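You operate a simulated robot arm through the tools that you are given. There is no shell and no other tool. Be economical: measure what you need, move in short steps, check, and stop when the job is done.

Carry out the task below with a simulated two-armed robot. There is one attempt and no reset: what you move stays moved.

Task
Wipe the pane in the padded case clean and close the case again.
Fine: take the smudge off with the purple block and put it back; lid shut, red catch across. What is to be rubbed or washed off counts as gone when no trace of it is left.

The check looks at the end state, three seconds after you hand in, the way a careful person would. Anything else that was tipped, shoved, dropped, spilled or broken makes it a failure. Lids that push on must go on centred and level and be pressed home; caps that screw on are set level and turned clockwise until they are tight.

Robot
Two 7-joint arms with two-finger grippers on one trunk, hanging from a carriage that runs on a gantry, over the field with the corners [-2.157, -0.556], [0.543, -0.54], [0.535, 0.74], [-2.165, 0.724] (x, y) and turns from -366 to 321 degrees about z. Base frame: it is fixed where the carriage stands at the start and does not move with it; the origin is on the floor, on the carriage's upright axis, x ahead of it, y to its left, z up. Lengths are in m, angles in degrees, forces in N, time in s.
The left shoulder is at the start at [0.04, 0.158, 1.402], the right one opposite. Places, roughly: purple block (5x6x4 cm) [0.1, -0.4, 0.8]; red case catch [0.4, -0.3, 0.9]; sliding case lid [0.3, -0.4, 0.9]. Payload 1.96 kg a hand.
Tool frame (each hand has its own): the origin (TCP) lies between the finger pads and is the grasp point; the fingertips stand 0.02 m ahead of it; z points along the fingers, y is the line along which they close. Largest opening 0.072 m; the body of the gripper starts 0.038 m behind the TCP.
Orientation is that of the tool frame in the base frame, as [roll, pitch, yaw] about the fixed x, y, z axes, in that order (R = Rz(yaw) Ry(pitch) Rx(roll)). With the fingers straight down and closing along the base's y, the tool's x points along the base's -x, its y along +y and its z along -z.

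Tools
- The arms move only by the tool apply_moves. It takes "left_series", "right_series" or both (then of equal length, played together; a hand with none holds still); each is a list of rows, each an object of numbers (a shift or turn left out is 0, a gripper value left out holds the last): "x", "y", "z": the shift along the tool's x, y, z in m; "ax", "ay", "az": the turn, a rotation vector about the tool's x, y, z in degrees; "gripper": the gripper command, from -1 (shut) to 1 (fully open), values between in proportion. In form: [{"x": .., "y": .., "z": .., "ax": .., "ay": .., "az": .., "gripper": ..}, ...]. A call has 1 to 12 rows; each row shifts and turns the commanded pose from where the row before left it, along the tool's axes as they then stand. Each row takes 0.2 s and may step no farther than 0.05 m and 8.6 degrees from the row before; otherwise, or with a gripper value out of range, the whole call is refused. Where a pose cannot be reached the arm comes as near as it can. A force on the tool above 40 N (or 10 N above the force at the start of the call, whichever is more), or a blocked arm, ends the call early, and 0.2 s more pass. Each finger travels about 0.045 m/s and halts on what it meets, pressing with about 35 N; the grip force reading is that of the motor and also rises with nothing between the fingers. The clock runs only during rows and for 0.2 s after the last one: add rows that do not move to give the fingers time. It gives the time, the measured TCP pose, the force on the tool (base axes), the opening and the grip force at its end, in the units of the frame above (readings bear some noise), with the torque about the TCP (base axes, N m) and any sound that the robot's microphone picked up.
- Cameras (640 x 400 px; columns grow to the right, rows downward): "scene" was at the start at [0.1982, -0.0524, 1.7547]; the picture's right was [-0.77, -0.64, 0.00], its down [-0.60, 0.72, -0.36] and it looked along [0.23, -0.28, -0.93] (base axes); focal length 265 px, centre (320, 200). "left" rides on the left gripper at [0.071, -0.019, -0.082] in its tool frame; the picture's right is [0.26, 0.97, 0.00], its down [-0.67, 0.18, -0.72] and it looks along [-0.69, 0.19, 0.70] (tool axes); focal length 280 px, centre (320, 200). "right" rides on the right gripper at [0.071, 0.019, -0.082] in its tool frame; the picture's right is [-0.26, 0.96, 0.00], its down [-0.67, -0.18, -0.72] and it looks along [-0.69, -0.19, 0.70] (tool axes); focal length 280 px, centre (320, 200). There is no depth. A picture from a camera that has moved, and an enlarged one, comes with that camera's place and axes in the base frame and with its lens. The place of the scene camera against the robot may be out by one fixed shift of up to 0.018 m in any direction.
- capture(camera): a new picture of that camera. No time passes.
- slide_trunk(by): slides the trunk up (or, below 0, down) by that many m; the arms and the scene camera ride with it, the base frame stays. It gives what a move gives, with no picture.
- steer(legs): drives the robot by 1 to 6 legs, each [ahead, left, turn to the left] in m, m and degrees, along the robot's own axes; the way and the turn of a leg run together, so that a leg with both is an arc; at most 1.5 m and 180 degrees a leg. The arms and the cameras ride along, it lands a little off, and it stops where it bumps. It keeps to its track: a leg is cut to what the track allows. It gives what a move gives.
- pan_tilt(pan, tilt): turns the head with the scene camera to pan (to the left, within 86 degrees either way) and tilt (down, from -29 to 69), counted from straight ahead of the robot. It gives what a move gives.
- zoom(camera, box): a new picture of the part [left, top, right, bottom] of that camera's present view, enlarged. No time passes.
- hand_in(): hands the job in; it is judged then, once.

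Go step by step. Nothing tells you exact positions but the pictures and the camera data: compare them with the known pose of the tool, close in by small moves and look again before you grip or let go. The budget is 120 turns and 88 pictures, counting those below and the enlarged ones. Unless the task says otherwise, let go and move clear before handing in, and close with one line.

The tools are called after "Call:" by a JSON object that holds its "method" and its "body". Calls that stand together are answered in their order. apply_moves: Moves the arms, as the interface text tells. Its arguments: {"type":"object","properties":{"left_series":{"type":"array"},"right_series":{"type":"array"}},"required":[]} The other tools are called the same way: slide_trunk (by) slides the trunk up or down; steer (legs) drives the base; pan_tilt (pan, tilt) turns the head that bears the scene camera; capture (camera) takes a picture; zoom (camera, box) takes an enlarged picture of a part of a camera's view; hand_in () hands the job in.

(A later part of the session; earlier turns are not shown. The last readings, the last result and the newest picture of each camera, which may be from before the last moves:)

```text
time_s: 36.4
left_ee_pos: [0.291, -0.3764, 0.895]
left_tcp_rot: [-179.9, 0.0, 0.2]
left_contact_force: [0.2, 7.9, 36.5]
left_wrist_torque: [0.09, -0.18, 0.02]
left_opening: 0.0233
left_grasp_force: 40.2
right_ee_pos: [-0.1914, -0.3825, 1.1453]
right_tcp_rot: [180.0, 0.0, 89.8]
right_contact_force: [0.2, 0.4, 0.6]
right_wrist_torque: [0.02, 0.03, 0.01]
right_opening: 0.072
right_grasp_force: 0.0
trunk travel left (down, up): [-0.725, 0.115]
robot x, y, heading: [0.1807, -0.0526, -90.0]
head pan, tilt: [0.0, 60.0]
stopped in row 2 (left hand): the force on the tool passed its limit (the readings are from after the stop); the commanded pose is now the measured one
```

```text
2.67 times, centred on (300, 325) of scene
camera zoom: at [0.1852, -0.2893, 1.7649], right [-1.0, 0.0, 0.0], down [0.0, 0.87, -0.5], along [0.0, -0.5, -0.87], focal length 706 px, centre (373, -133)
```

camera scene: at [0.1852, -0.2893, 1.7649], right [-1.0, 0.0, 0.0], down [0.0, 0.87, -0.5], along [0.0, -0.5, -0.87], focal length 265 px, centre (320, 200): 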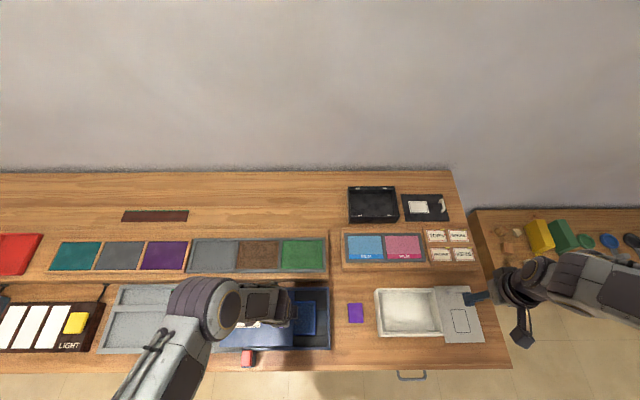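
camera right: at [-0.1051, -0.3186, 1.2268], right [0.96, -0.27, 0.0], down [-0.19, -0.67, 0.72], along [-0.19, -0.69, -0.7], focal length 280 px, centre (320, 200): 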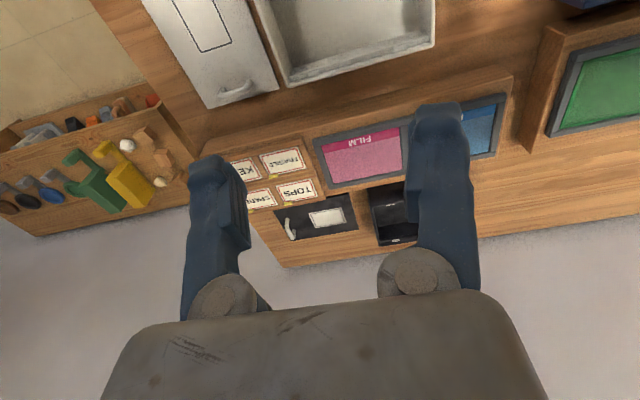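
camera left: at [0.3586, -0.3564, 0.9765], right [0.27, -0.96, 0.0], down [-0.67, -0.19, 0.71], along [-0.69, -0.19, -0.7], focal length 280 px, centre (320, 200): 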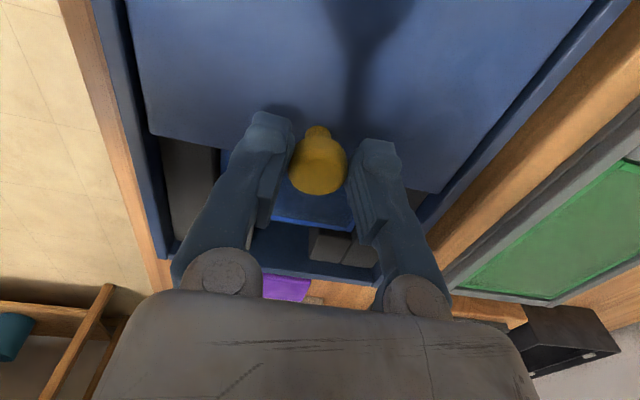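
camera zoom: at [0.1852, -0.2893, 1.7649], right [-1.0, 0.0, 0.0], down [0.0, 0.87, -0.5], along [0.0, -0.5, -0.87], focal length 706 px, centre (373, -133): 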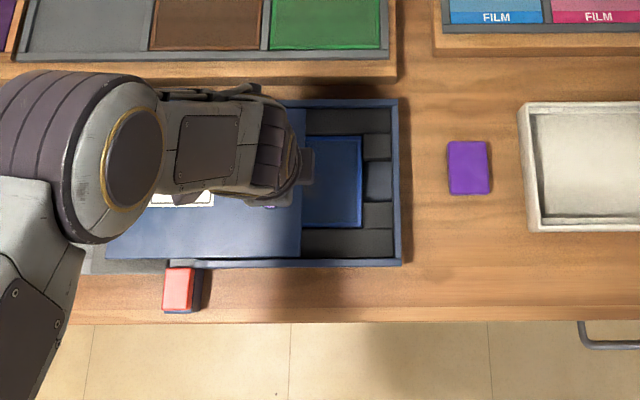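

The rails hold the lid captive vertically, so small height errors load up. I'll release, regrip neutrally and continue.

Call:
{"method": "apply_moves", "body": {"left_series": [{"gripper": 0.2}, {}, {"gripper": -0.4}, {}, {}, {}]}}

Call:
{"method": "apply_moves", "body": {"left_series": [{"x": 0.01}, {"x": 0.01}, {"x": 0.01}, {}]}}

```text
time_s: 37.8
left_ee_pos: [0.2893, -0.3768, 0.8943]
left_tcp_rot: [-179.8, 0.1, 0.3]
left_contact_force: [-0.2, -4.6, -11.1]
left_wrist_torque: [-0.1, -0.02, -0.02]
left_opening: 0.0243
left_grasp_force: 39.8
right_ee_pos: [-0.1928, -0.3816, 1.1455]
right_tcp_rot: [180.0, 0.0, 89.8]
right_contact_force: [0.6, -0.4, -0.7]
right_wrist_torque: [-0.03, 0.0, 0.02]
right_opening: 0.0719
right_grasp_force: 0.0
trunk travel left (down, up): [-0.725, 0.115]
robot x, y, heading: [0.1784, -0.0507, -90.0]
head pan, tilt: [0.0, 60.0]
```

```text
time_s: 38.8
left_ee_pos: [0.3195, -0.3766, 0.8974]
left_tcp_rot: [-179.8, 0.2, 0.2]
left_contact_force: [-1.6, -0.8, -4.3]
left_wrist_torque: [-0.04, 0.12, -0.01]
left_opening: 0.0236
left_grasp_force: 39.8
right_ee_pos: [-0.1931, -0.3822, 1.1463]
right_tcp_rot: [179.9, 0.0, 89.8]
right_contact_force: [0.5, 0.5, -0.4]
right_wrist_torque: [-0.01, 0.0, 0.02]
right_opening: 0.0718
right_grasp_force: 0.1
trunk travel left (down, up): [-0.725, 0.115]
robot x, y, heading: [0.1822, -0.0517, -90.1]
head pan, tilt: [0.0, 60.0]
```

Call:
{"method": "apply_moves", "body": {"left_series": [{"x": 0.01}, {"x": 0.01}, {}]}}

Call:
{"method": "zoom", "body": {"camera": "scene", "box": [180, 260, 420, 390]}}

Call:
{"method": "capture", "body": {"camera": "left"}}

```text
time_s: 39.2
left_ee_pos: [0.3309, -0.3759, 0.8955]
left_tcp_rot: [-179.7, 0.2, 0.1]
left_contact_force: [0.7, 9.7, 37.3]
left_wrist_torque: [0.14, -0.1, 0.03]
left_opening: 0.0238
left_grasp_force: 39.6
right_ee_pos: [-0.1911, -0.3819, 1.1455]
right_tcp_rot: [180.0, 0.0, 89.9]
right_contact_force: [0.5, -0.7, -0.5]
right_wrist_torque: [-0.02, -0.02, 0.04]
right_opening: 0.072
right_grasp_force: 0.0
trunk travel left (down, up): [-0.725, 0.115]
robot x, y, heading: [0.1795, -0.0548, -90.0]
head pan, tilt: [0.0, 60.0]
stopped in row 2 (left hand): the force on the tool passed its limit (the readings are from after the stop); the commanded pose is now the measured one
```

```text
2.67 times, centred on (300, 325) of scene
camera zoom: at [0.1853, -0.289, 1.7647], right [-1.0, 0.0, 0.0], down [0.0, 0.87, -0.5], along [0.0, -0.5, -0.87], focal length 706 px, centre (373, -133)
```

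zoom: 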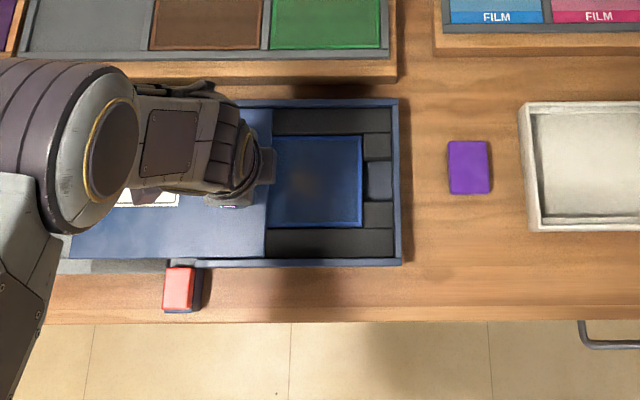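

```text
50 pictures are left
camera left: at [0.4011, -0.3571, 0.976], right [0.26, -0.96, -0.01], down [-0.67, -0.19, 0.72], along [-0.69, -0.18, -0.7], focal length 280 px, centre (320, 200)
```

left: 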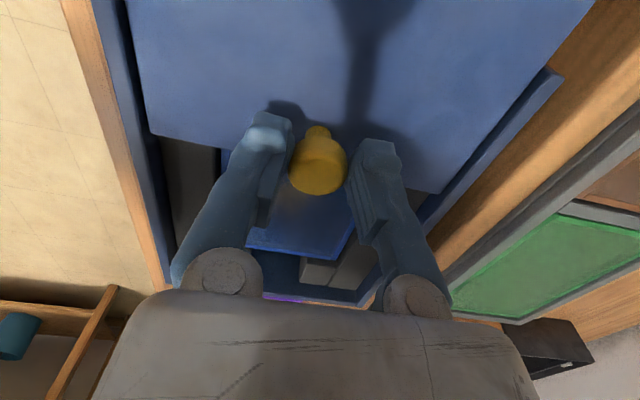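

The smudge (brownish) is near the pane's middle. I'll regrip and slide the lid a bit more.

Call:
{"method": "apply_moves", "body": {"left_series": [{"gripper": 0.2}, {}, {"z": -0.001, "gripper": -0.4}, {}, {}, {}]}}

Call:
{"method": "apply_moves", "body": {"left_series": [{"x": 0.01}, {"x": 0.01}, {"x": 0.01}, {}]}}

Call:
{"method": "zoom", "body": {"camera": "scene", "box": [180, 260, 420, 390]}}

```text
time_s: 40.6
left_ee_pos: [0.3282, -0.3755, 0.8949]
left_tcp_rot: [-179.7, 0.2, 0.2]
left_contact_force: [0.4, -2.2, -12.4]
left_wrist_torque: [-0.01, 0.0, 0.01]
left_opening: 0.0241
left_grasp_force: 40.3
right_ee_pos: [-0.1925, -0.3826, 1.1445]
right_tcp_rot: [179.9, 0.0, 89.8]
right_contact_force: [0.3, 0.0, 0.1]
right_wrist_torque: [0.04, -0.03, -0.01]
right_opening: 0.0722
right_grasp_force: 0.0
trunk travel left (down, up): [-0.725, 0.115]
robot x, y, heading: [0.1829, -0.0527, -90.0]
head pan, tilt: [0.0, 60.0]
```

```text
time_s: 41.6
left_ee_pos: [0.3599, -0.3754, 0.8951]
left_tcp_rot: [-179.6, 0.1, 0.2]
left_contact_force: [-0.5, -4.4, -21.1]
left_wrist_torque: [-0.05, -0.04, -0.01]
left_opening: 0.0239
left_grasp_force: 39.7
right_ee_pos: [-0.1922, -0.3822, 1.146]
right_tcp_rot: [180.0, -0.1, 89.9]
right_contact_force: [0.3, -0.1, 0.9]
right_wrist_torque: [0.01, 0.01, -0.01]
right_opening: 0.0718
right_grasp_force: 0.0
trunk travel left (down, up): [-0.725, 0.115]
robot x, y, heading: [0.1825, -0.0506, -90.1]
head pan, tilt: [0.0, 60.0]
```

```text
2.67 times, centred on (300, 325) of scene
camera zoom: at [0.1847, -0.2891, 1.7639], right [-1.0, 0.0, 0.0], down [0.0, 0.87, -0.5], along [0.0, -0.5, -0.87], focal length 706 px, centre (373, -133)
```

zoom: 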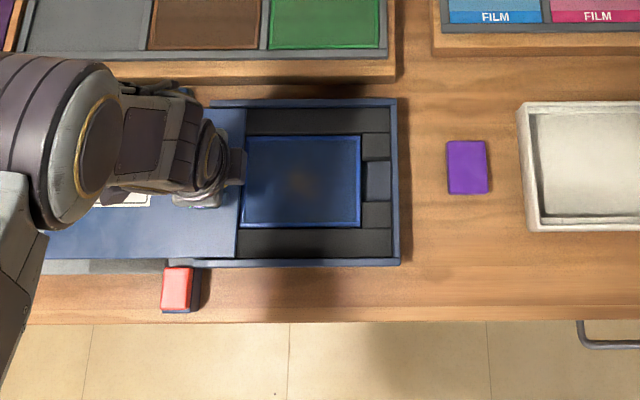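

The pane is fully exposed. I'll let go of the knob, raise the left hand, move it aside, and check that the lid stays.

Call:
{"method": "apply_moves", "body": {"left_series": [{"gripper": 1}, {}, {}, {"z": -0.03}, {"z": -0.04}, {"z": -0.04, "x": 0.02}, {"z": -0.04, "x": 0.02}, {"z": -0.03, "x": 0.03}, {}]}}

Call:
{"method": "capture", "body": {"camera": "left"}}

Call:
{"method": "zoom", "body": {"camera": "scene", "box": [180, 260, 420, 390]}}

```text
time_s: 43.6
left_ee_pos: [0.4328, -0.3764, 1.0757]
left_tcp_rot: [-179.7, 0.2, 0.2]
left_contact_force: [0.7, -0.4, -0.1]
left_wrist_torque: [0.0, 0.03, 0.02]
left_opening: 0.0721
left_grasp_force: 0.1
right_ee_pos: [-0.1921, -0.3824, 1.1456]
right_tcp_rot: [-179.9, 0.0, 89.9]
right_contact_force: [1.0, 0.0, 0.1]
right_wrist_torque: [0.02, 0.03, 0.0]
right_opening: 0.0721
right_grasp_force: 0.1
trunk travel left (down, up): [-0.725, 0.115]
robot x, y, heading: [0.1808, -0.0522, -90.3]
head pan, tilt: [0.0, 60.0]
```

```text
48 pictures are left
camera left: at [0.504, -0.3555, 1.1561], right [0.26, -0.96, -0.01], down [-0.67, -0.19, 0.72], along [-0.69, -0.19, -0.7], focal length 280 px, centre (320, 200)
```

left: 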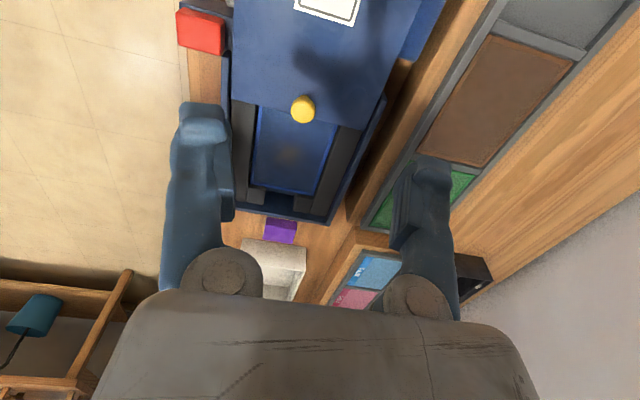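

```text
2.67 times, centred on (300, 325) of scene
camera zoom: at [0.1849, -0.2891, 1.764], right [-1.0, 0.0, 0.0], down [0.0, 0.87, -0.5], along [0.0, -0.5, -0.87], focal length 706 px, centre (373, -133)
```

zoom: 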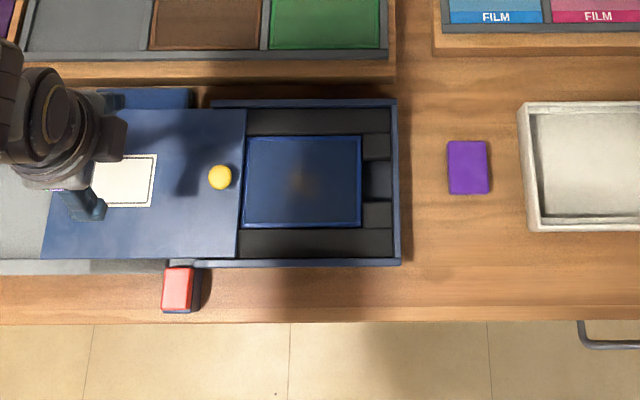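

The lid stays in its rails and the smudge is near the middle of the pane. The right hand now goes above the purple block near (0.07, -0.39).

Call:
{"method": "apply_moves", "body": {"right_series": [{"y": 0.044, "z": 0.02}, {"y": 0.044, "z": 0.02}, {"y": 0.044, "z": 0.02}, {"y": 0.044, "z": 0.02}, {"y": 0.044, "z": 0.02}, {"y": 0.044, "z": 0.02}, {}]}}

Call:
{"method": "capture", "body": {"camera": "right"}}

Call:
{"method": "zoom", "body": {"camera": "left", "box": [220, 80, 420, 240]}}

```text
time_s: 45.2
left_ee_pos: [0.4335, -0.3741, 1.074]
left_tcp_rot: [-179.7, 0.2, 0.3]
left_contact_force: [0.2, -0.3, -0.1]
left_wrist_torque: [0.01, 0.02, -0.01]
left_opening: 0.072
left_grasp_force: 0.0
right_ee_pos: [0.075, -0.3831, 1.0245]
right_tcp_rot: [179.9, 0.0, 89.8]
right_contact_force: [-0.2, 0.9, 0.5]
right_wrist_torque: [0.0, 0.01, 0.0]
right_opening: 0.0722
right_grasp_force: 0.1
trunk travel left (down, up): [-0.725, 0.115]
robot x, y, heading: [0.1822, -0.0525, -90.0]
head pan, tilt: [0.0, 60.0]
```

```text
46 pictures are left
camera right: at [0.0943, -0.3128, 1.1053], right [0.96, -0.26, 0.0], down [-0.19, -0.67, 0.71], along [-0.19, -0.69, -0.7], focal length 280 px, centre (320, 200)
```

right: 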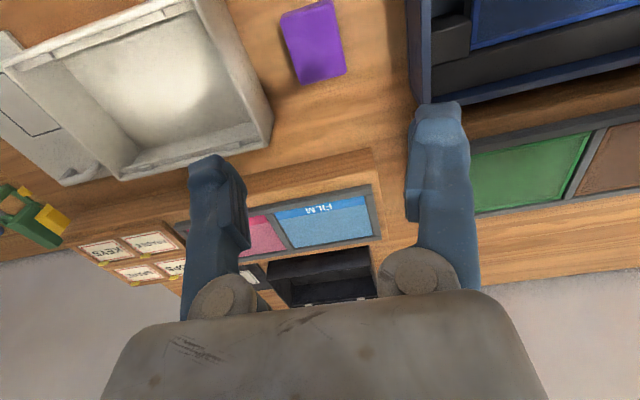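

```text
2.50 times, centred on (320, 160) of left
camera zoom: at [0.5038, -0.3556, 1.1557], right [0.26, -0.96, -0.01], down [-0.67, -0.19, 0.72], along [-0.69, -0.19, -0.7], focal length 701 px, centre (320, 300)
```

zoom: 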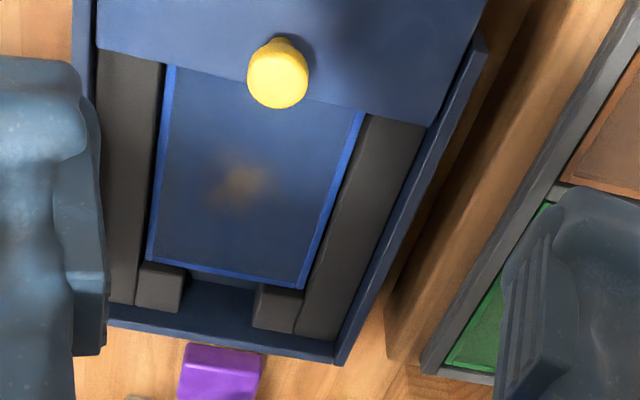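

The block's centre is about (0.068, -0.39). I'll descend over it partway and check.

Call:
{"method": "apply_moves", "body": {"right_series": [{"y": -0.007, "x": -0.007, "z": 0.04}, {"z": 0.04}, {"z": 0.03}, {}]}}

Call:
{"method": "capture", "body": {"camera": "right"}}

```text
time_s: 46.2
left_ee_pos: [0.433, -0.3747, 1.0735]
left_tcp_rot: [-179.7, 0.2, 0.1]
left_contact_force: [-0.1, 0.5, -0.6]
left_wrist_torque: [-0.01, -0.02, 0.05]
left_opening: 0.0719
left_grasp_force: 0.0
right_ee_pos: [0.0673, -0.389, 0.9144]
right_tcp_rot: [180.0, 0.0, 89.9]
right_contact_force: [-0.3, 0.7, 0.3]
right_wrist_torque: [0.02, -0.02, -0.03]
right_opening: 0.0723
right_grasp_force: 0.0
trunk travel left (down, up): [-0.725, 0.115]
robot x, y, heading: [0.1794, -0.0545, -90.0]
head pan, tilt: [0.0, 60.0]
```

```text
44 pictures are left
camera right: at [0.0872, -0.3191, 0.9962], right [0.96, -0.26, 0.0], down [-0.18, -0.67, 0.72], along [-0.19, -0.69, -0.7], focal length 280 px, centre (320, 200)
```

right: 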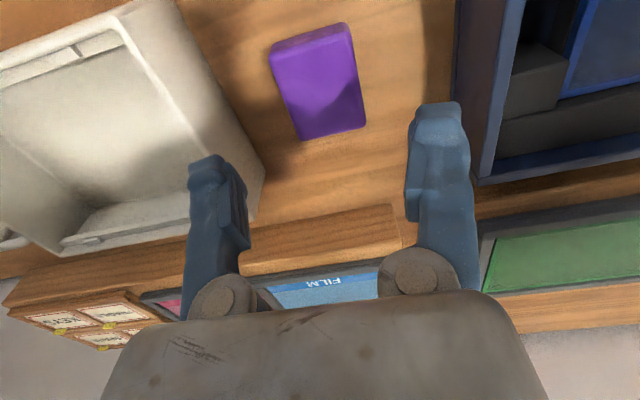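

Call:
{"method": "apply_moves", "body": {"right_series": [{"x": -0.007, "z": 0.03}, {"z": 0.03}, {"z": 0.009}, {}]}}

Call:
{"method": "capture", "body": {"camera": "right"}}

Call:
{"method": "zoom", "body": {"camera": "left", "box": [200, 160, 360, 260]}}

```text
time_s: 47.2
left_ee_pos: [0.4336, -0.3754, 1.075]
left_tcp_rot: [-179.7, 0.2, 0.3]
left_contact_force: [0.3, -0.3, 0.1]
left_wrist_torque: [0.03, 0.0, 0.04]
left_opening: 0.0722
left_grasp_force: 0.1
right_ee_pos: [0.0677, -0.3967, 0.8481]
right_tcp_rot: [180.0, 0.1, 90.0]
right_contact_force: [0.6, -0.2, -0.2]
right_wrist_torque: [0.02, 0.06, 0.01]
right_opening: 0.072
right_grasp_force: 0.0
trunk travel left (down, up): [-0.725, 0.115]
robot x, y, heading: [0.182, -0.0532, -90.1]
head pan, tilt: [0.0, 60.0]
```

```text
43 pictures are left
camera right: at [0.0874, -0.3273, 0.9294], right [0.96, -0.26, 0.0], down [-0.18, -0.67, 0.72], along [-0.19, -0.69, -0.7], focal length 280 px, centre (320, 200)
```

right: 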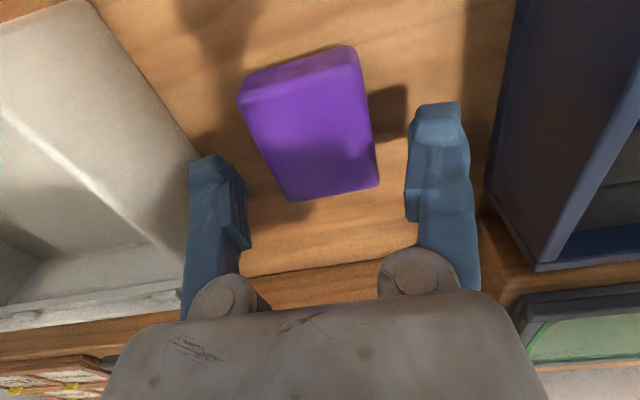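

```text
4.00 times, centred on (280, 210) of left
camera zoom: at [0.5036, -0.3556, 1.1557], right [0.26, -0.96, -0.01], down [-0.67, -0.19, 0.72], along [-0.69, -0.19, -0.7], focal length 1122 px, centre (480, 160)
```

zoom: 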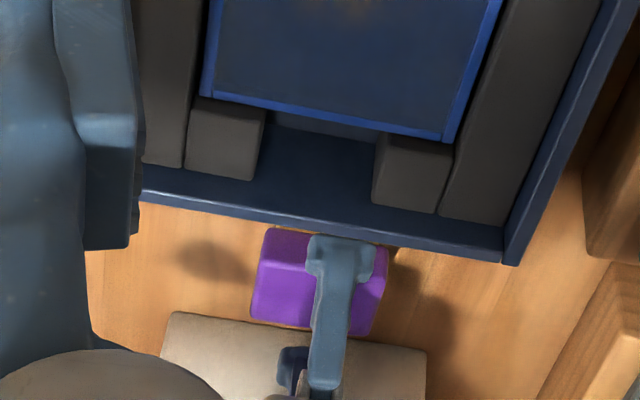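

The block is centred about (0.067, -0.400) with its top near z 0.822. I'll lower the hand around it and grip.

Call:
{"method": "apply_moves", "body": {"right_series": [{"x": -0.003, "z": 0.01}, {"z": 0.008}, {"z": 0.006}, {}, {"gripper": -0.2}, {}, {}, {}]}}

Call:
{"method": "capture", "body": {"camera": "right"}}

```text
time_s: 49.0
left_ee_pos: [0.4323, -0.3748, 1.0728]
left_tcp_rot: [-179.7, 0.2, 0.3]
left_contact_force: [-0.1, 0.9, -0.2]
left_wrist_torque: [0.0, 0.06, 0.02]
left_opening: 0.0719
left_grasp_force: 0.0
right_ee_pos: [0.0656, -0.3984, 0.8245]
right_tcp_rot: [179.9, 0.0, 89.9]
right_contact_force: [-0.2, 0.3, 0.5]
right_wrist_torque: [0.0, 0.02, 0.01]
right_opening: 0.0469
right_grasp_force: 35.4
trunk travel left (down, up): [-0.725, 0.115]
robot x, y, heading: [0.1841, -0.0544, -90.0]
head pan, tilt: [0.0, 60.0]
```

```text
41 pictures are left
camera right: at [0.0856, -0.3291, 0.9049], right [0.96, -0.26, 0.0], down [-0.18, -0.67, 0.72], along [-0.19, -0.69, -0.7], focal length 280 px, centre (320, 200)
```

right: 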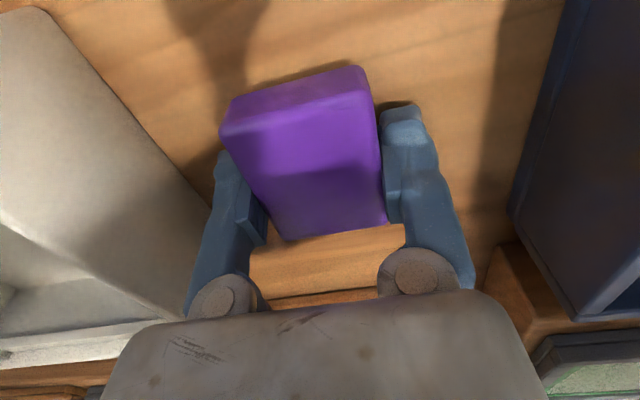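

The block is gripped; its home pose is TCP (0.0656, -0.3984, 0.8245). I'll lift it, shift the base +x, and carry the block over the pane.

Call:
{"method": "apply_moves", "body": {"right_series": [{"z": -0.03}, {"z": -0.04}, {"z": -0.04}, {"z": -0.03}, {}]}}

Call:
{"method": "steer", "body": {"legs": [[0, 0.12, 0]]}}

Call:
{"method": "capture", "body": {"camera": "scene"}}

```text
time_s: 50.2
left_ee_pos: [0.4329, -0.3749, 1.0754]
left_tcp_rot: [-179.7, 0.2, 0.3]
left_contact_force: [-0.1, -0.3, -0.2]
left_wrist_torque: [-0.02, 0.04, 0.0]
left_opening: 0.0719
left_grasp_force: 0.0
right_ee_pos: [0.066, -0.3989, 0.9638]
right_tcp_rot: [180.0, 0.1, 89.8]
right_contact_force: [0.0, -0.5, -0.8]
right_wrist_torque: [-0.03, 0.02, -0.03]
right_opening: 0.0473
right_grasp_force: 35.1
trunk travel left (down, up): [-0.725, 0.115]
robot x, y, heading: [0.1824, -0.0564, -90.5]
head pan, tilt: [0.0, 60.0]
```

```text
time_s: 51.4
left_ee_pos: [0.5525, -0.3734, 1.0754]
left_tcp_rot: [-179.7, 0.3, 0.3]
left_contact_force: [-0.3, 0.3, 0.3]
left_wrist_torque: [0.01, -0.02, 0.05]
left_opening: 0.072
left_grasp_force: 0.0
right_ee_pos: [0.1849, -0.3985, 0.9634]
right_tcp_rot: [179.9, 0.0, 89.9]
right_contact_force: [0.3, 0.4, -0.5]
right_wrist_torque: [0.01, 0.0, 0.01]
right_opening: 0.0476
right_grasp_force: 35.0
trunk travel left (down, up): [-0.725, 0.115]
robot x, y, heading: [0.3039, -0.0495, -90.4]
head pan, tilt: [0.0, 60.0]
```

```text
40 pictures are left
camera scene: at [0.3035, -0.2892, 1.764], right [-1.0, 0.0, 0.0], down [0.0, 0.87, -0.5], along [0.0, -0.5, -0.87], focal length 265 px, centre (320, 200)
```

scene: 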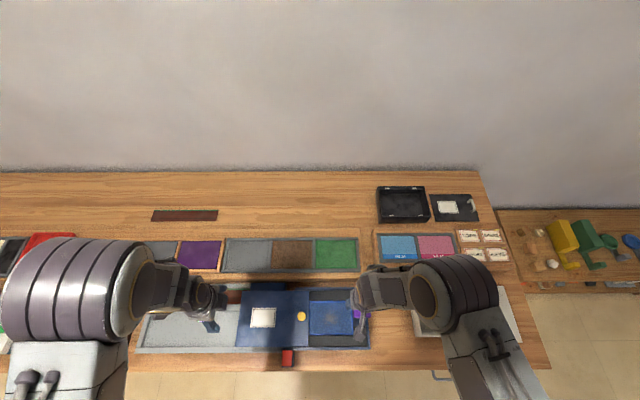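

Call:
{"method": "apply_moves", "body": {"right_series": [{"y": 0.03, "x": 0.009}, {"y": 0.03, "x": 0.009}, {"y": 0.027, "x": 0.008}, {"z": 0.02}, {}]}}

Call:
{"method": "capture", "body": {"camera": "right"}}

Call:
{"method": "zoom", "body": {"camera": "scene", "box": [220, 270, 420, 380]}}

```text
time_s: 52.6
left_ee_pos: [0.5532, -0.3736, 1.0747]
left_tcp_rot: [-179.7, 0.2, 0.3]
left_contact_force: [-0.5, 0.1, -0.6]
left_wrist_torque: [0.03, 0.05, 0.01]
left_opening: 0.0721
left_grasp_force: 0.1
right_ee_pos: [0.2725, -0.3739, 0.941]
right_tcp_rot: [-179.9, 0.0, 90.1]
right_contact_force: [-0.6, 0.3, -0.1]
right_wrist_torque: [0.0, 0.01, 0.0]
right_opening: 0.0474
right_grasp_force: 35.3
trunk travel left (down, up): [-0.725, 0.115]
robot x, y, heading: [0.3009, -0.0511, -89.8]
head pan, tilt: [0.0, 60.0]
```

```text
39 pictures are left
camera right: at [0.2911, -0.3032, 1.0227], right [0.96, -0.26, 0.0], down [-0.18, -0.67, 0.72], along [-0.19, -0.69, -0.7], focal length 280 px, centre (320, 200)
```

right: 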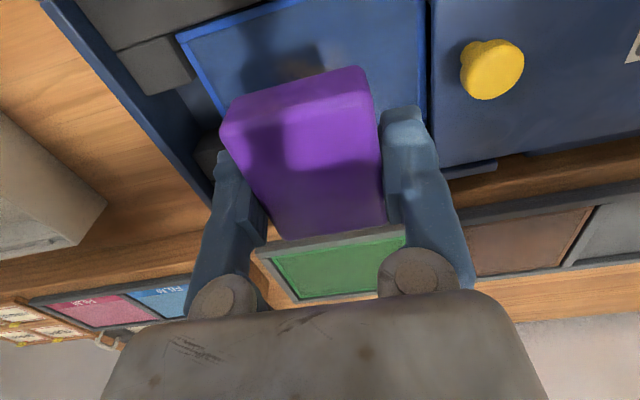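

```text
3.20 times, centred on (320, 325) of scene
camera zoom: at [0.3035, -0.2892, 1.764], right [-1.0, 0.0, 0.0], down [0.0, 0.87, -0.5], along [0.0, -0.5, -0.87], focal length 847 px, centre (320, -200)
```

zoom: 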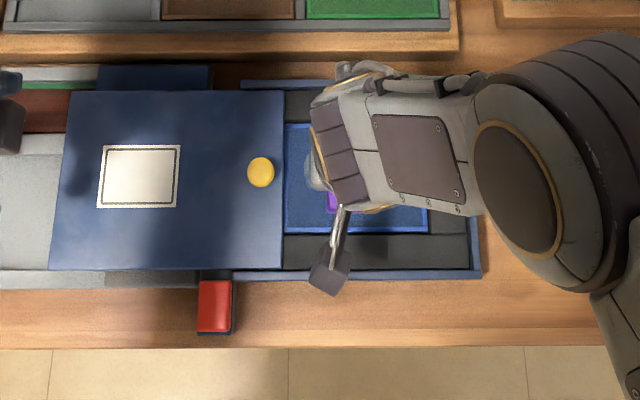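

The smudge is right under the block. I'll lower slowly until it touches.

Call:
{"method": "apply_moves", "body": {"right_series": [{"z": 0.02}, {"z": 0.02}, {"z": 0.008}, {"z": 0.004}, {"z": 0.004}, {}]}}

Call:
{"method": "apply_moves", "body": {"right_series": [{"z": 0.003}, {"z": 0.003}, {"z": 0.003}, {}]}}

```text
time_s: 54.0
left_ee_pos: [0.5519, -0.3726, 1.0744]
left_tcp_rot: [-179.6, 0.2, 0.3]
left_contact_force: [-0.1, 0.2, 0.2]
left_wrist_torque: [-0.03, -0.05, 0.0]
left_opening: 0.0722
left_grasp_force: 0.1
right_ee_pos: [0.2706, -0.3742, 0.8862]
right_tcp_rot: [-180.0, 0.1, 90.0]
right_contact_force: [-0.3, 0.4, -0.8]
right_wrist_torque: [0.01, 0.02, -0.06]
right_opening: 0.0474
right_grasp_force: 35.3
trunk travel left (down, up): [-0.725, 0.115]
robot x, y, heading: [0.3004, -0.0528, -90.0]
head pan, tilt: [0.0, 60.0]
```

```text
time_s: 55.0
left_ee_pos: [0.5508, -0.3739, 1.0752]
left_tcp_rot: [-179.7, 0.2, 0.3]
left_contact_force: [0.2, 0.5, 0.0]
left_wrist_torque: [0.01, -0.02, 0.0]
left_opening: 0.072
left_grasp_force: 0.0
right_ee_pos: [0.2717, -0.3747, 0.8776]
right_tcp_rot: [-179.9, 0.0, 90.1]
right_contact_force: [-0.1, -1.3, -0.3]
right_wrist_torque: [-0.01, -0.01, 0.01]
right_opening: 0.0474
right_grasp_force: 34.7
trunk travel left (down, up): [-0.725, 0.115]
robot x, y, heading: [0.3011, -0.0529, -90.0]
head pan, tilt: [0.0, 60.0]
```

Call:
{"method": "apply_moves", "body": {"right_series": [{"z": 0.003}, {"z": 0.003}, {"z": 0.003}, {}]}}

Call:
{"method": "capture", "body": {"camera": "right"}}

```text
time_s: 56.0
left_ee_pos: [0.5521, -0.3724, 1.0755]
left_tcp_rot: [-179.7, 0.2, 0.4]
left_contact_force: [-0.4, 0.2, 0.6]
left_wrist_torque: [-0.01, 0.04, -0.01]
left_opening: 0.0718
left_grasp_force: 0.1
right_ee_pos: [0.2713, -0.3736, 0.8696]
right_tcp_rot: [180.0, 0.0, 90.0]
right_contact_force: [-0.1, 1.2, -0.7]
right_wrist_torque: [0.01, 0.03, -0.03]
right_opening: 0.0474
right_grasp_force: 34.7
trunk travel left (down, up): [-0.725, 0.115]
robot x, y, heading: [0.3029, -0.0541, -89.9]
head pan, tilt: [0.0, 60.0]
```

```text
37 pictures are left
camera right: at [0.2922, -0.304, 0.9508], right [0.96, -0.26, 0.0], down [-0.18, -0.67, 0.72], along [-0.19, -0.69, -0.7], focal length 280 px, centre (320, 200)
```

right: 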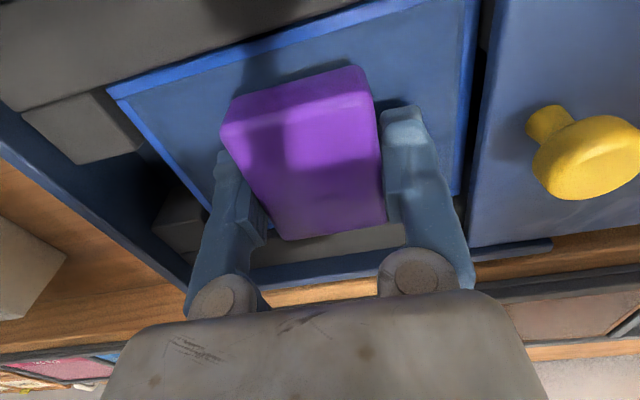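

Call:
{"method": "apply_moves", "body": {"right_series": [{"z": 0.002}, {"z": 0.002}, {"z": 0.002}, {}]}}

Call:
{"method": "apply_moves", "body": {"right_series": [{"z": 0.002}, {"z": 0.002}, {}]}}

```text
time_s: 57.0
left_ee_pos: [0.5515, -0.3754, 1.0759]
left_tcp_rot: [-179.7, 0.2, 0.3]
left_contact_force: [0.1, -0.5, -0.6]
left_wrist_torque: [-0.02, -0.01, -0.02]
left_opening: 0.072
left_grasp_force: 0.1
right_ee_pos: [0.2728, -0.3729, 0.864]
right_tcp_rot: [180.0, -0.1, 90.0]
right_contact_force: [-0.2, 3.1, 18.6]
right_wrist_torque: [0.09, -0.25, 0.0]
right_opening: 0.0475
right_grasp_force: 35.0
trunk travel left (down, up): [-0.725, 0.115]
robot x, y, heading: [0.3027, -0.0558, -90.1]
head pan, tilt: [0.0, 60.0]
```

```text
time_s: 57.5
left_ee_pos: [0.5507, -0.3741, 1.076]
left_tcp_rot: [-179.7, 0.2, 0.3]
left_contact_force: [1.0, 0.4, -0.1]
left_wrist_torque: [-0.02, 0.0, -0.02]
left_opening: 0.0719
left_grasp_force: 0.1
right_ee_pos: [0.2724, -0.3735, 0.8621]
right_tcp_rot: [179.9, 0.1, 89.9]
right_contact_force: [-4.0, 7.9, 37.5]
right_wrist_torque: [0.24, -0.15, -0.02]
right_opening: 0.0477
right_grasp_force: 35.2
trunk travel left (down, up): [-0.725, 0.115]
robot x, y, heading: [0.303, -0.0498, -89.8]
head pan, tilt: [0.0, 60.0]
stopped in row 2 (right hand): the force on the tool passed its limit (the readings are from after the stop); the commanded pose is now the measured one
```

Contact is at about z 0.864. I'll ease the pressure and rub gently.

Call:
{"method": "apply_moves", "body": {"right_series": [{"z": -0.0012}, {"y": -0.015}, {"y": -0.015}, {"y": 0.015}, {"y": 0.015}, {"y": 0.015}, {"y": -0.015}, {}]}}

```text
time_s: 59.3
left_ee_pos: [0.5534, -0.3765, 1.0752]
left_tcp_rot: [-179.8, 0.1, 0.3]
left_contact_force: [0.1, -0.2, -0.2]
left_wrist_torque: [0.03, -0.01, -0.02]
left_opening: 0.072
left_grasp_force: 0.0
right_ee_pos: [0.2754, -0.3744, 0.8638]
right_tcp_rot: [179.7, 0.0, 90.0]
right_contact_force: [9.1, 0.0, 27.9]
right_wrist_torque: [0.02, -0.11, -0.04]
right_opening: 0.0476
right_grasp_force: 35.4
trunk travel left (down, up): [-0.725, 0.115]
robot x, y, heading: [0.3004, -0.0479, -90.0]
head pan, tilt: [0.0, 60.0]
```

Call:
{"method": "apply_moves", "body": {"right_series": [{"z": -0.0005, "x": 0.012, "y": -0.003}, {"y": -0.015}, {"y": -0.015}, {"y": 0.015}, {"y": 0.015}, {"x": -0.012}, {"x": -0.014}, {"y": -0.015}, {"y": -0.015}, {"y": 0.015}, {"y": 0.015}, {"x": 0.014}]}}

Call:
{"method": "apply_moves", "body": {"right_series": [{"z": -0.03}, {"z": -0.03}, {"z": -0.03, "y": -0.03}, {"z": -0.03, "y": -0.04}, {"y": -0.05}, {}]}}

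Call:
{"method": "zoom", "body": {"camera": "scene", "box": [240, 270, 400, 370]}}

```text
time_s: 61.9
left_ee_pos: [0.552, -0.3776, 1.0765]
left_tcp_rot: [-179.7, 0.1, 0.3]
left_contact_force: [-0.2, -0.1, -0.3]
left_wrist_torque: [0.01, 0.0, 0.01]
left_opening: 0.0723
left_grasp_force: 0.0
right_ee_pos: [0.2697, -0.3758, 0.8632]
right_tcp_rot: [179.9, 0.4, 89.9]
right_contact_force: [0.6, -7.4, 26.0]
right_wrist_torque: [0.0, -0.02, -0.03]
right_opening: 0.0472
right_grasp_force: 35.1
trunk travel left (down, up): [-0.725, 0.115]
robot x, y, heading: [0.3009, -0.0501, -89.9]
head pan, tilt: [0.0, 60.0]
```

```text
time_s: 63.3
left_ee_pos: [0.5508, -0.375, 1.0765]
left_tcp_rot: [-179.8, 0.2, 0.3]
left_contact_force: [-0.1, 0.0, -0.3]
left_wrist_torque: [0.01, -0.01, -0.02]
left_opening: 0.0718
left_grasp_force: 0.1
right_ee_pos: [0.1477, -0.3733, 0.9824]
right_tcp_rot: [179.9, 0.0, 90.0]
right_contact_force: [0.6, 0.2, -1.1]
right_wrist_torque: [-0.03, 0.0, 0.01]
right_opening: 0.0474
right_grasp_force: 35.1
trunk travel left (down, up): [-0.725, 0.115]
robot x, y, heading: [0.3011, -0.0529, -90.0]
head pan, tilt: [0.0, 60.0]
```

```text
4.00 times, centred on (320, 320) of scene
camera zoom: at [0.3034, -0.2891, 1.764], right [-1.0, 0.0, 0.0], down [0.0, 0.87, -0.5], along [0.0, -0.5, -0.87], focal length 1059 px, centre (320, -280)
```

zoom: 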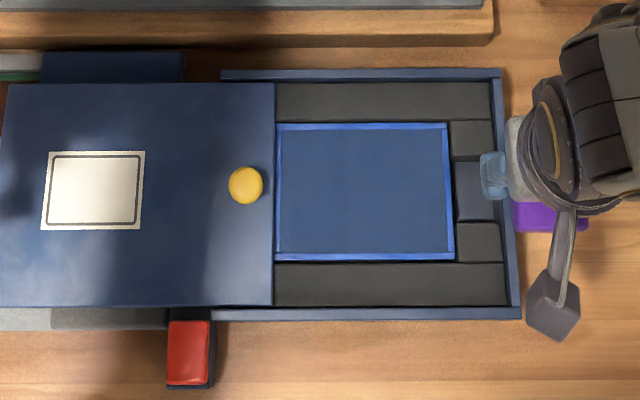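

Call:
{"method": "zoom", "body": {"camera": "scene", "box": [306, 298, 358, 338]}}

Call:
{"method": "zoom", "body": {"camera": "left", "box": [220, 100, 420, 240]}}

```text
10.00 times, centred on (332, 318) of scene
camera zoom: at [0.3034, -0.2891, 1.764], right [-1.0, 0.0, 0.0], down [0.0, 0.87, -0.5], along [0.0, -0.5, -0.87], focal length 2647 px, centre (200, -980)
```

zoom: 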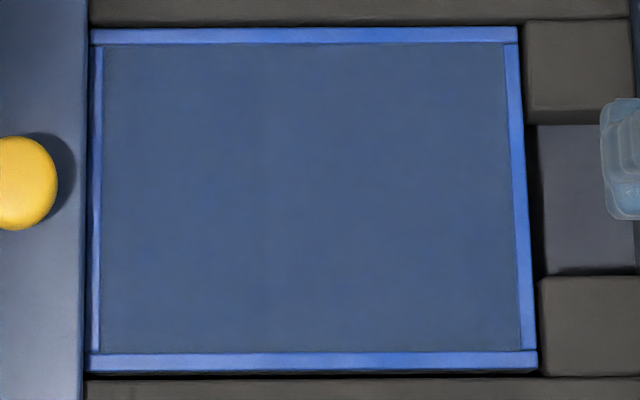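

```text
2.86 times, centred on (320, 170) of left
camera zoom: at [0.6222, -0.355, 1.1556], right [0.27, -0.96, -0.01], down [-0.67, -0.19, 0.72], along [-0.69, -0.19, -0.7], focal length 801 px, centre (320, 286)
```

zoom: 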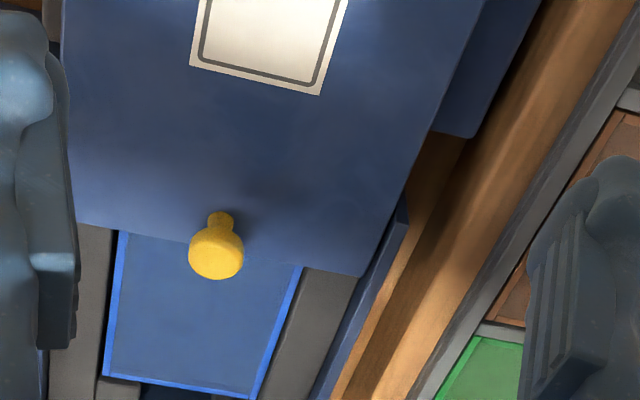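

The pane is clean. I'll shift the base back and return the block to its home spot.

Call:
{"method": "steer", "body": {"legs": [[0, -0.12, 0]]}}

Call:
{"method": "apply_moves", "body": {"right_series": [{"y": 0.02, "x": -0.013}, {"y": 0.018, "x": -0.012}, {"z": 0.04}, {"z": 0.03}, {}]}}

```text
time_s: 64.5
left_ee_pos: [0.4356, -0.3753, 1.0751]
left_tcp_rot: [-179.7, 0.3, 0.4]
left_contact_force: [0.0, 0.5, 0.3]
left_wrist_torque: [0.01, -0.02, 0.01]
left_opening: 0.072
left_grasp_force: 0.1
right_ee_pos: [0.0324, -0.3726, 0.9819]
right_tcp_rot: [179.8, 0.1, 90.1]
right_contact_force: [-0.6, 0.3, -2.0]
right_wrist_torque: [-0.01, 0.0, 0.02]
right_opening: 0.0474
right_grasp_force: 34.9
trunk travel left (down, up): [-0.725, 0.115]
robot x, y, heading: [0.1847, -0.0531, -90.2]
head pan, tilt: [0.0, 60.0]
```

```text
time_s: 65.7
left_ee_pos: [0.4365, -0.3733, 1.0757]
left_tcp_rot: [-179.7, 0.2, 0.6]
left_contact_force: [-0.9, 0.7, -0.4]
left_wrist_torque: [-0.03, -0.01, -0.03]
left_opening: 0.072
left_grasp_force: 0.1
right_ee_pos: [0.0702, -0.3987, 0.9109]
right_tcp_rot: [179.9, 0.0, 90.1]
right_contact_force: [0.2, 1.1, -0.9]
right_wrist_torque: [-0.01, 0.0, 0.0]
right_opening: 0.0472
right_grasp_force: 35.0
trunk travel left (down, up): [-0.725, 0.115]
robot x, y, heading: [0.1881, -0.0518, -90.0]
head pan, tilt: [0.0, 60.0]
```

Call:
{"method": "apply_moves", "body": {"right_series": [{"y": -0.0045, "z": 0.04}, {"z": 0.03}, {"z": 0.01}, {"z": 0.003}, {}]}}

Call:
{"method": "apply_moves", "body": {"right_series": [{"z": 0.0015}, {"z": 0.0015}, {}]}}

```text
time_s: 66.9
left_ee_pos: [0.4364, -0.3744, 1.075]
left_tcp_rot: [-179.6, 0.2, 0.4]
left_contact_force: [0.6, 0.2, -0.7]
left_wrist_torque: [-0.04, -0.02, -0.01]
left_opening: 0.072
left_grasp_force: 0.1
right_ee_pos: [0.0659, -0.3992, 0.8287]
right_tcp_rot: [179.9, 0.0, 90.1]
right_contact_force: [0.0, 0.5, -1.2]
right_wrist_torque: [-0.03, 0.02, 0.03]
right_opening: 0.0473
right_grasp_force: 35.0
trunk travel left (down, up): [-0.725, 0.115]
robot x, y, heading: [0.1842, -0.0561, -89.9]
head pan, tilt: [0.0, 60.0]
```

```text
time_s: 67.7
left_ee_pos: [0.4357, -0.3727, 1.074]
left_tcp_rot: [-179.7, 0.2, 0.4]
left_contact_force: [-0.3, -0.6, 0.9]
left_wrist_torque: [0.0, -0.03, -0.03]
left_opening: 0.0719
left_grasp_force: 0.0
right_ee_pos: [0.0654, -0.3983, 0.8258]
right_tcp_rot: [179.9, 0.1, 90.0]
right_contact_force: [0.1, 0.2, -0.3]
right_wrist_torque: [-0.04, -0.03, -0.01]
right_opening: 0.0475
right_grasp_force: 35.3
trunk travel left (down, up): [-0.725, 0.115]
robot x, y, heading: [0.1866, -0.0503, -89.8]
head pan, tilt: [0.0, 60.0]
```

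Call:
{"method": "apply_moves", "body": {"right_series": [{"z": 0.001}, {"z": 0.001}, {"z": 0.0005}, {}]}}

```text
time_s: 68.7
left_ee_pos: [0.4363, -0.3734, 1.0763]
left_tcp_rot: [-179.7, 0.3, 0.3]
left_contact_force: [0.6, 0.6, 0.4]
left_wrist_torque: [0.0, 0.02, 0.02]
left_opening: 0.0718
left_grasp_force: 0.0
right_ee_pos: [0.0661, -0.3993, 0.8238]
right_tcp_rot: [179.9, 0.0, 90.1]
right_contact_force: [1.5, 7.4, 27.6]
right_wrist_torque: [-0.07, -0.36, 0.1]
right_opening: 0.0476
right_grasp_force: 35.2
trunk travel left (down, up): [-0.725, 0.115]
robot x, y, heading: [0.1881, -0.0514, -89.8]
head pan, tilt: [0.0, 60.0]
```

The block rests on the bench again. I'll release it, rise and move the right hand aside.

Call:
{"method": "apply_moves", "body": {"right_series": [{"z": -0.0008}, {"gripper": 0.2}, {"gripper": 1}, {}, {"z": -0.03}, {"z": -0.04}, {"z": -0.05}, {"z": -0.05}, {"z": -0.05, "y": -0.04}, {"z": -0.03, "y": -0.05}, {"y": -0.05}, {}]}}

Call:
{"method": "capture", "body": {"camera": "scene"}}

```text
refused: row 9 steps farther than a row can; nothing moved
```

```text
33 pictures are left
camera scene: at [0.1879, -0.2891, 1.7644], right [-1.0, 0.0, 0.0], down [0.0, 0.87, -0.5], along [0.0, -0.5, -0.87], focal length 265 px, centre (320, 200)
```

scene: 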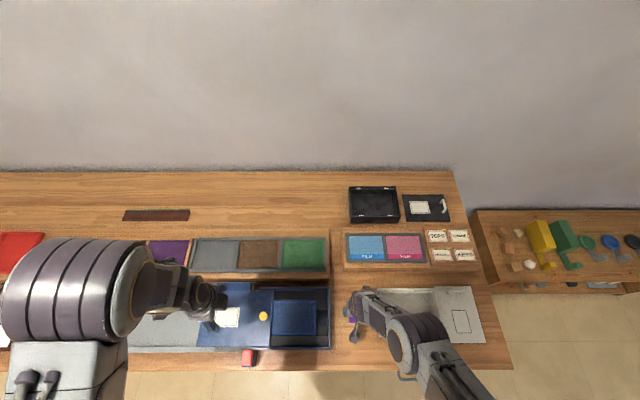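

Call:
{"method": "apply_moves", "body": {"right_series": [{"z": -0.0008}, {"gripper": 0.2}, {"gripper": 1}, {}, {"z": -0.03}, {"z": -0.04}, {"z": -0.05}, {"z": -0.05}, {"z": -0.05}, {"z": -0.03, "y": -0.04}, {"y": -0.05}, {"y": -0.05}]}}

Call:
{"method": "zoom", "body": {"camera": "scene", "box": [180, 260, 420, 390]}}

```text
time_s: 71.3
left_ee_pos: [0.4369, -0.3748, 1.0757]
left_tcp_rot: [-179.8, 0.2, 0.5]
left_contact_force: [-0.8, 0.8, -0.8]
left_wrist_torque: [0.0, 0.0, 0.0]
left_opening: 0.0721
left_grasp_force: 0.1
right_ee_pos: [-0.0714, -0.3964, 1.0744]
right_tcp_rot: [179.9, 0.0, 90.2]
right_contact_force: [0.0, -0.4, -0.3]
right_wrist_torque: [0.02, 0.04, -0.02]
right_opening: 0.072
right_grasp_force: 0.0
trunk travel left (down, up): [-0.725, 0.115]
robot x, y, heading: [0.1853, -0.0546, -89.9]
head pan, tilt: [0.0, 60.0]
```

```text
2.67 times, centred on (300, 325) of scene
camera zoom: at [0.1879, -0.2892, 1.764], right [-1.0, 0.0, 0.0], down [0.0, 0.87, -0.5], along [0.0, -0.5, -0.87], focal length 706 px, centre (373, -133)
```

zoom: 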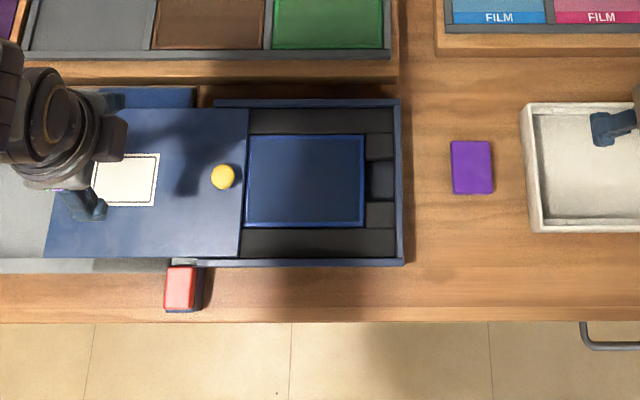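

The block is back home. The left hand now goes back onto the knob near (0.36, -0.375).

Call:
{"method": "apply_moves", "body": {"left_series": [{"x": -0.038, "z": 0.03}, {"x": -0.038, "z": 0.03}, {"z": 0.04}, {"z": 0.04}, {}]}}

Call:
{"method": "capture", "body": {"camera": "left"}}

```text
time_s: 72.5
left_ee_pos: [0.3577, -0.3754, 0.9353]
left_tcp_rot: [-179.7, 0.2, 0.3]
left_contact_force: [0.2, 0.3, 0.1]
left_wrist_torque: [0.01, 0.04, 0.0]
left_opening: 0.072
left_grasp_force: 0.1
right_ee_pos: [-0.0723, -0.3961, 1.0759]
right_tcp_rot: [179.9, 0.1, 90.1]
right_contact_force: [0.9, -0.4, 0.7]
right_wrist_torque: [-0.01, 0.0, 0.01]
right_opening: 0.0721
right_grasp_force: 0.0
trunk travel left (down, up): [-0.725, 0.115]
robot x, y, heading: [0.181, -0.0535, -89.9]
head pan, tilt: [0.0, 60.0]
```

```text
31 pictures are left
camera left: at [0.4296, -0.3551, 1.0155], right [0.27, -0.96, -0.01], down [-0.67, -0.19, 0.72], along [-0.69, -0.19, -0.7], focal length 280 px, centre (320, 200)
```

left: 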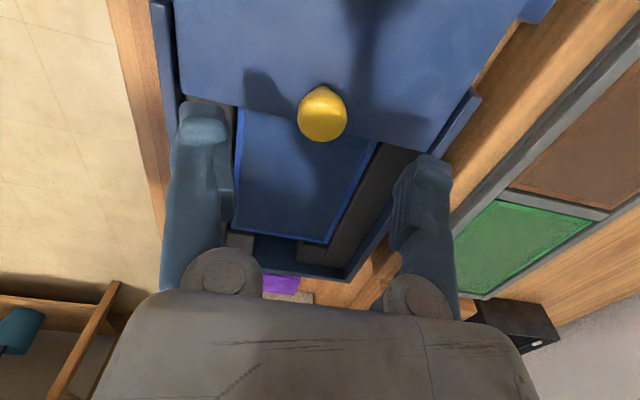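

Call:
{"method": "apply_moves", "body": {"left_series": [{"x": 0.003, "z": 0.02}, {"z": 0.018}, {}, {"gripper": -0.4}, {}, {}, {}, {}, {}]}}

Call:
{"method": "apply_moves", "body": {"left_series": [{"x": -0.01}, {"x": -0.01}, {"x": -0.01}, {"x": -0.01}, {}]}}

```text
time_s: 74.5
left_ee_pos: [0.3625, -0.3753, 0.8975]
left_tcp_rot: [-179.8, 0.2, 0.4]
left_contact_force: [0.0, -5.6, 3.2]
left_wrist_torque: [-0.14, 0.04, 0.04]
left_opening: 0.025
left_grasp_force: 2.6
right_ee_pos: [-0.0718, -0.3979, 1.075]
right_tcp_rot: [179.8, 0.1, 90.2]
right_contact_force: [-0.3, 0.4, -0.1]
right_wrist_torque: [0.02, 0.01, 0.04]
right_opening: 0.0723
right_grasp_force: 0.0
trunk travel left (down, up): [-0.725, 0.115]
robot x, y, heading: [0.1848, -0.0509, -89.9]
head pan, tilt: [0.0, 60.0]
```

```text
time_s: 75.7
left_ee_pos: [0.3215, -0.3754, 0.8982]
left_tcp_rot: [-179.8, 0.1, 0.4]
left_contact_force: [-0.6, -6.0, -1.7]
left_wrist_torque: [-0.08, 0.01, 0.03]
left_opening: 0.0259
left_grasp_force: 3.9
right_ee_pos: [-0.0713, -0.3993, 1.0751]
right_tcp_rot: [179.8, 0.1, 90.2]
right_contact_force: [0.9, 0.6, 0.6]
right_wrist_torque: [-0.02, 0.03, -0.01]
right_opening: 0.0721
right_grasp_force: 0.1
trunk travel left (down, up): [-0.725, 0.115]
robot x, y, heading: [0.1869, -0.0571, -90.1]
head pan, tilt: [0.0, 60.0]
```

Call:
{"method": "capture", "body": {"camera": "left"}}

Call:
{"method": "zoom", "body": {"camera": "scene", "box": [180, 260, 420, 390]}}

```text
30 pictures are left
camera left: at [0.3928, -0.3553, 0.9789], right [0.27, -0.96, -0.01], down [-0.67, -0.19, 0.72], along [-0.69, -0.19, -0.7], focal length 280 px, centre (320, 200)
```

left: 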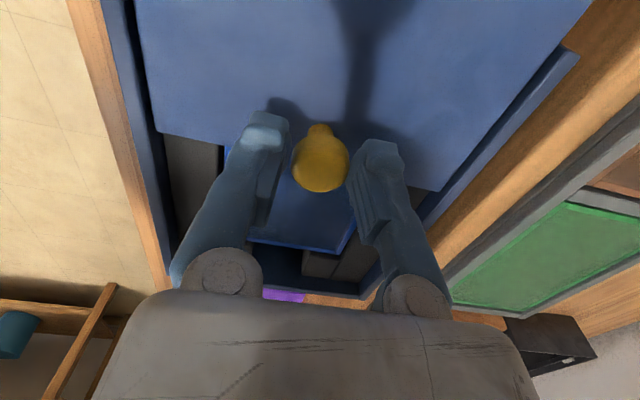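

```text
2.67 times, centred on (300, 325) of scene
camera zoom: at [0.1879, -0.2897, 1.7642], right [-1.0, 0.0, 0.0], down [0.0, 0.87, -0.5], along [0.0, -0.5, -0.87], focal length 706 px, centre (373, -133)
```

zoom: 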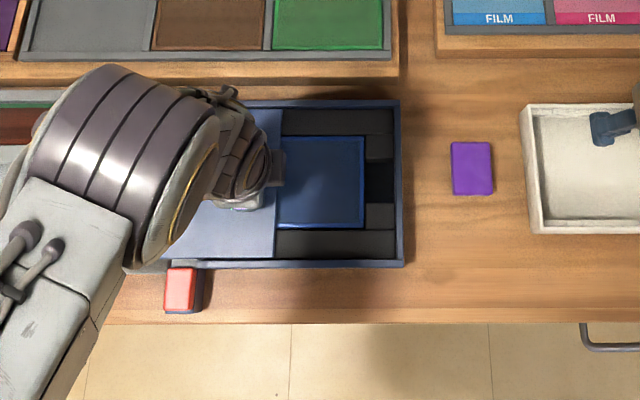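

The lid moves with the knob under a light, friendly grip. I'll continue closing.

Call:
{"method": "apply_moves", "body": {"left_series": [{"x": -0.012}, {"x": -0.012}, {"x": -0.012}, {"x": -0.012}, {"x": -0.012}, {"x": -0.012}, {"x": -0.012}, {"x": -0.012}, {"x": -0.01}, {"x": -0.01}, {}]}}

Call:
{"method": "zoom", "body": {"camera": "scene", "box": [180, 260, 420, 390]}}

```text
time_s: 78.1
left_ee_pos: [0.2063, -0.3755, 0.8995]
left_tcp_rot: [-179.7, 0.3, 0.4]
left_contact_force: [0.7, -5.5, -1.3]
left_wrist_torque: [-0.08, -0.02, 0.01]
left_opening: 0.0255
left_grasp_force: 3.1
right_ee_pos: [-0.0714, -0.3979, 1.0748]
right_tcp_rot: [179.9, 0.0, 90.1]
right_contact_force: [0.3, -0.4, -0.3]
right_wrist_torque: [0.02, 0.0, -0.03]
right_opening: 0.0719
right_grasp_force: 0.1
trunk travel left (down, up): [-0.725, 0.115]
robot x, y, heading: [0.1835, -0.0553, -89.9]
head pan, tilt: [0.0, 60.0]
```

```text
2.67 times, centred on (300, 325) of scene
camera zoom: at [0.188, -0.2896, 1.7642], right [-1.0, 0.0, 0.0], down [0.0, 0.87, -0.5], along [0.0, -0.5, -0.87], focal length 706 px, centre (373, -133)
```

zoom: 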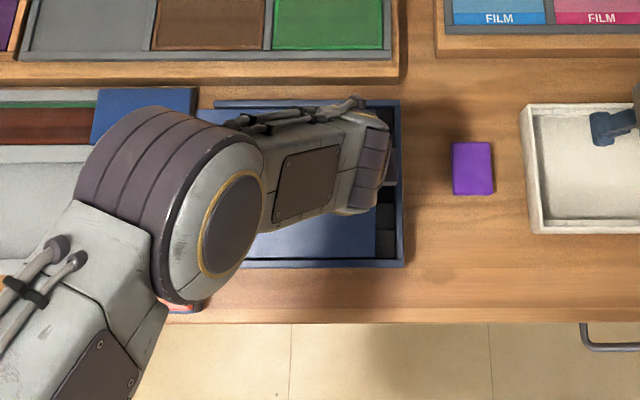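

Nearly shut. I'll push the last 2 cm gently to the stop.

Call:
{"method": "apply_moves", "body": {"left_series": [{"x": -0.008}, {"x": -0.006}, {"x": -0.003}, {"x": -0.002}, {"x": -0.002}, {"x": -0.002}, {}]}}

Call:
{"method": "capture", "body": {"camera": "left"}}

```text
time_s: 79.7
left_ee_pos: [0.1822, -0.3762, 0.8991]
left_tcp_rot: [-179.8, 0.2, 0.4]
left_contact_force: [1.3, -3.8, 3.3]
left_wrist_torque: [-0.1, 0.0, -0.01]
left_opening: 0.024
left_grasp_force: 1.6
right_ee_pos: [-0.0711, -0.3979, 1.0755]
right_tcp_rot: [179.9, 0.1, 90.0]
right_contact_force: [0.0, -0.1, -0.3]
right_wrist_torque: [0.02, -0.01, 0.01]
right_opening: 0.0719
right_grasp_force: 0.0
trunk travel left (down, up): [-0.725, 0.115]
robot x, y, heading: [0.1839, -0.0505, -89.9]
head pan, tilt: [0.0, 60.0]
```

```text
27 pictures are left
camera left: at [0.2538, -0.3571, 0.9796], right [0.27, -0.96, 0.0], down [-0.67, -0.19, 0.72], along [-0.69, -0.19, -0.7], focal length 280 px, centre (320, 200)
```

left: 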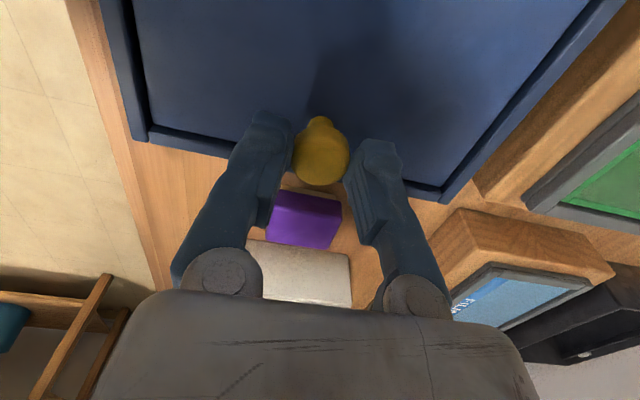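

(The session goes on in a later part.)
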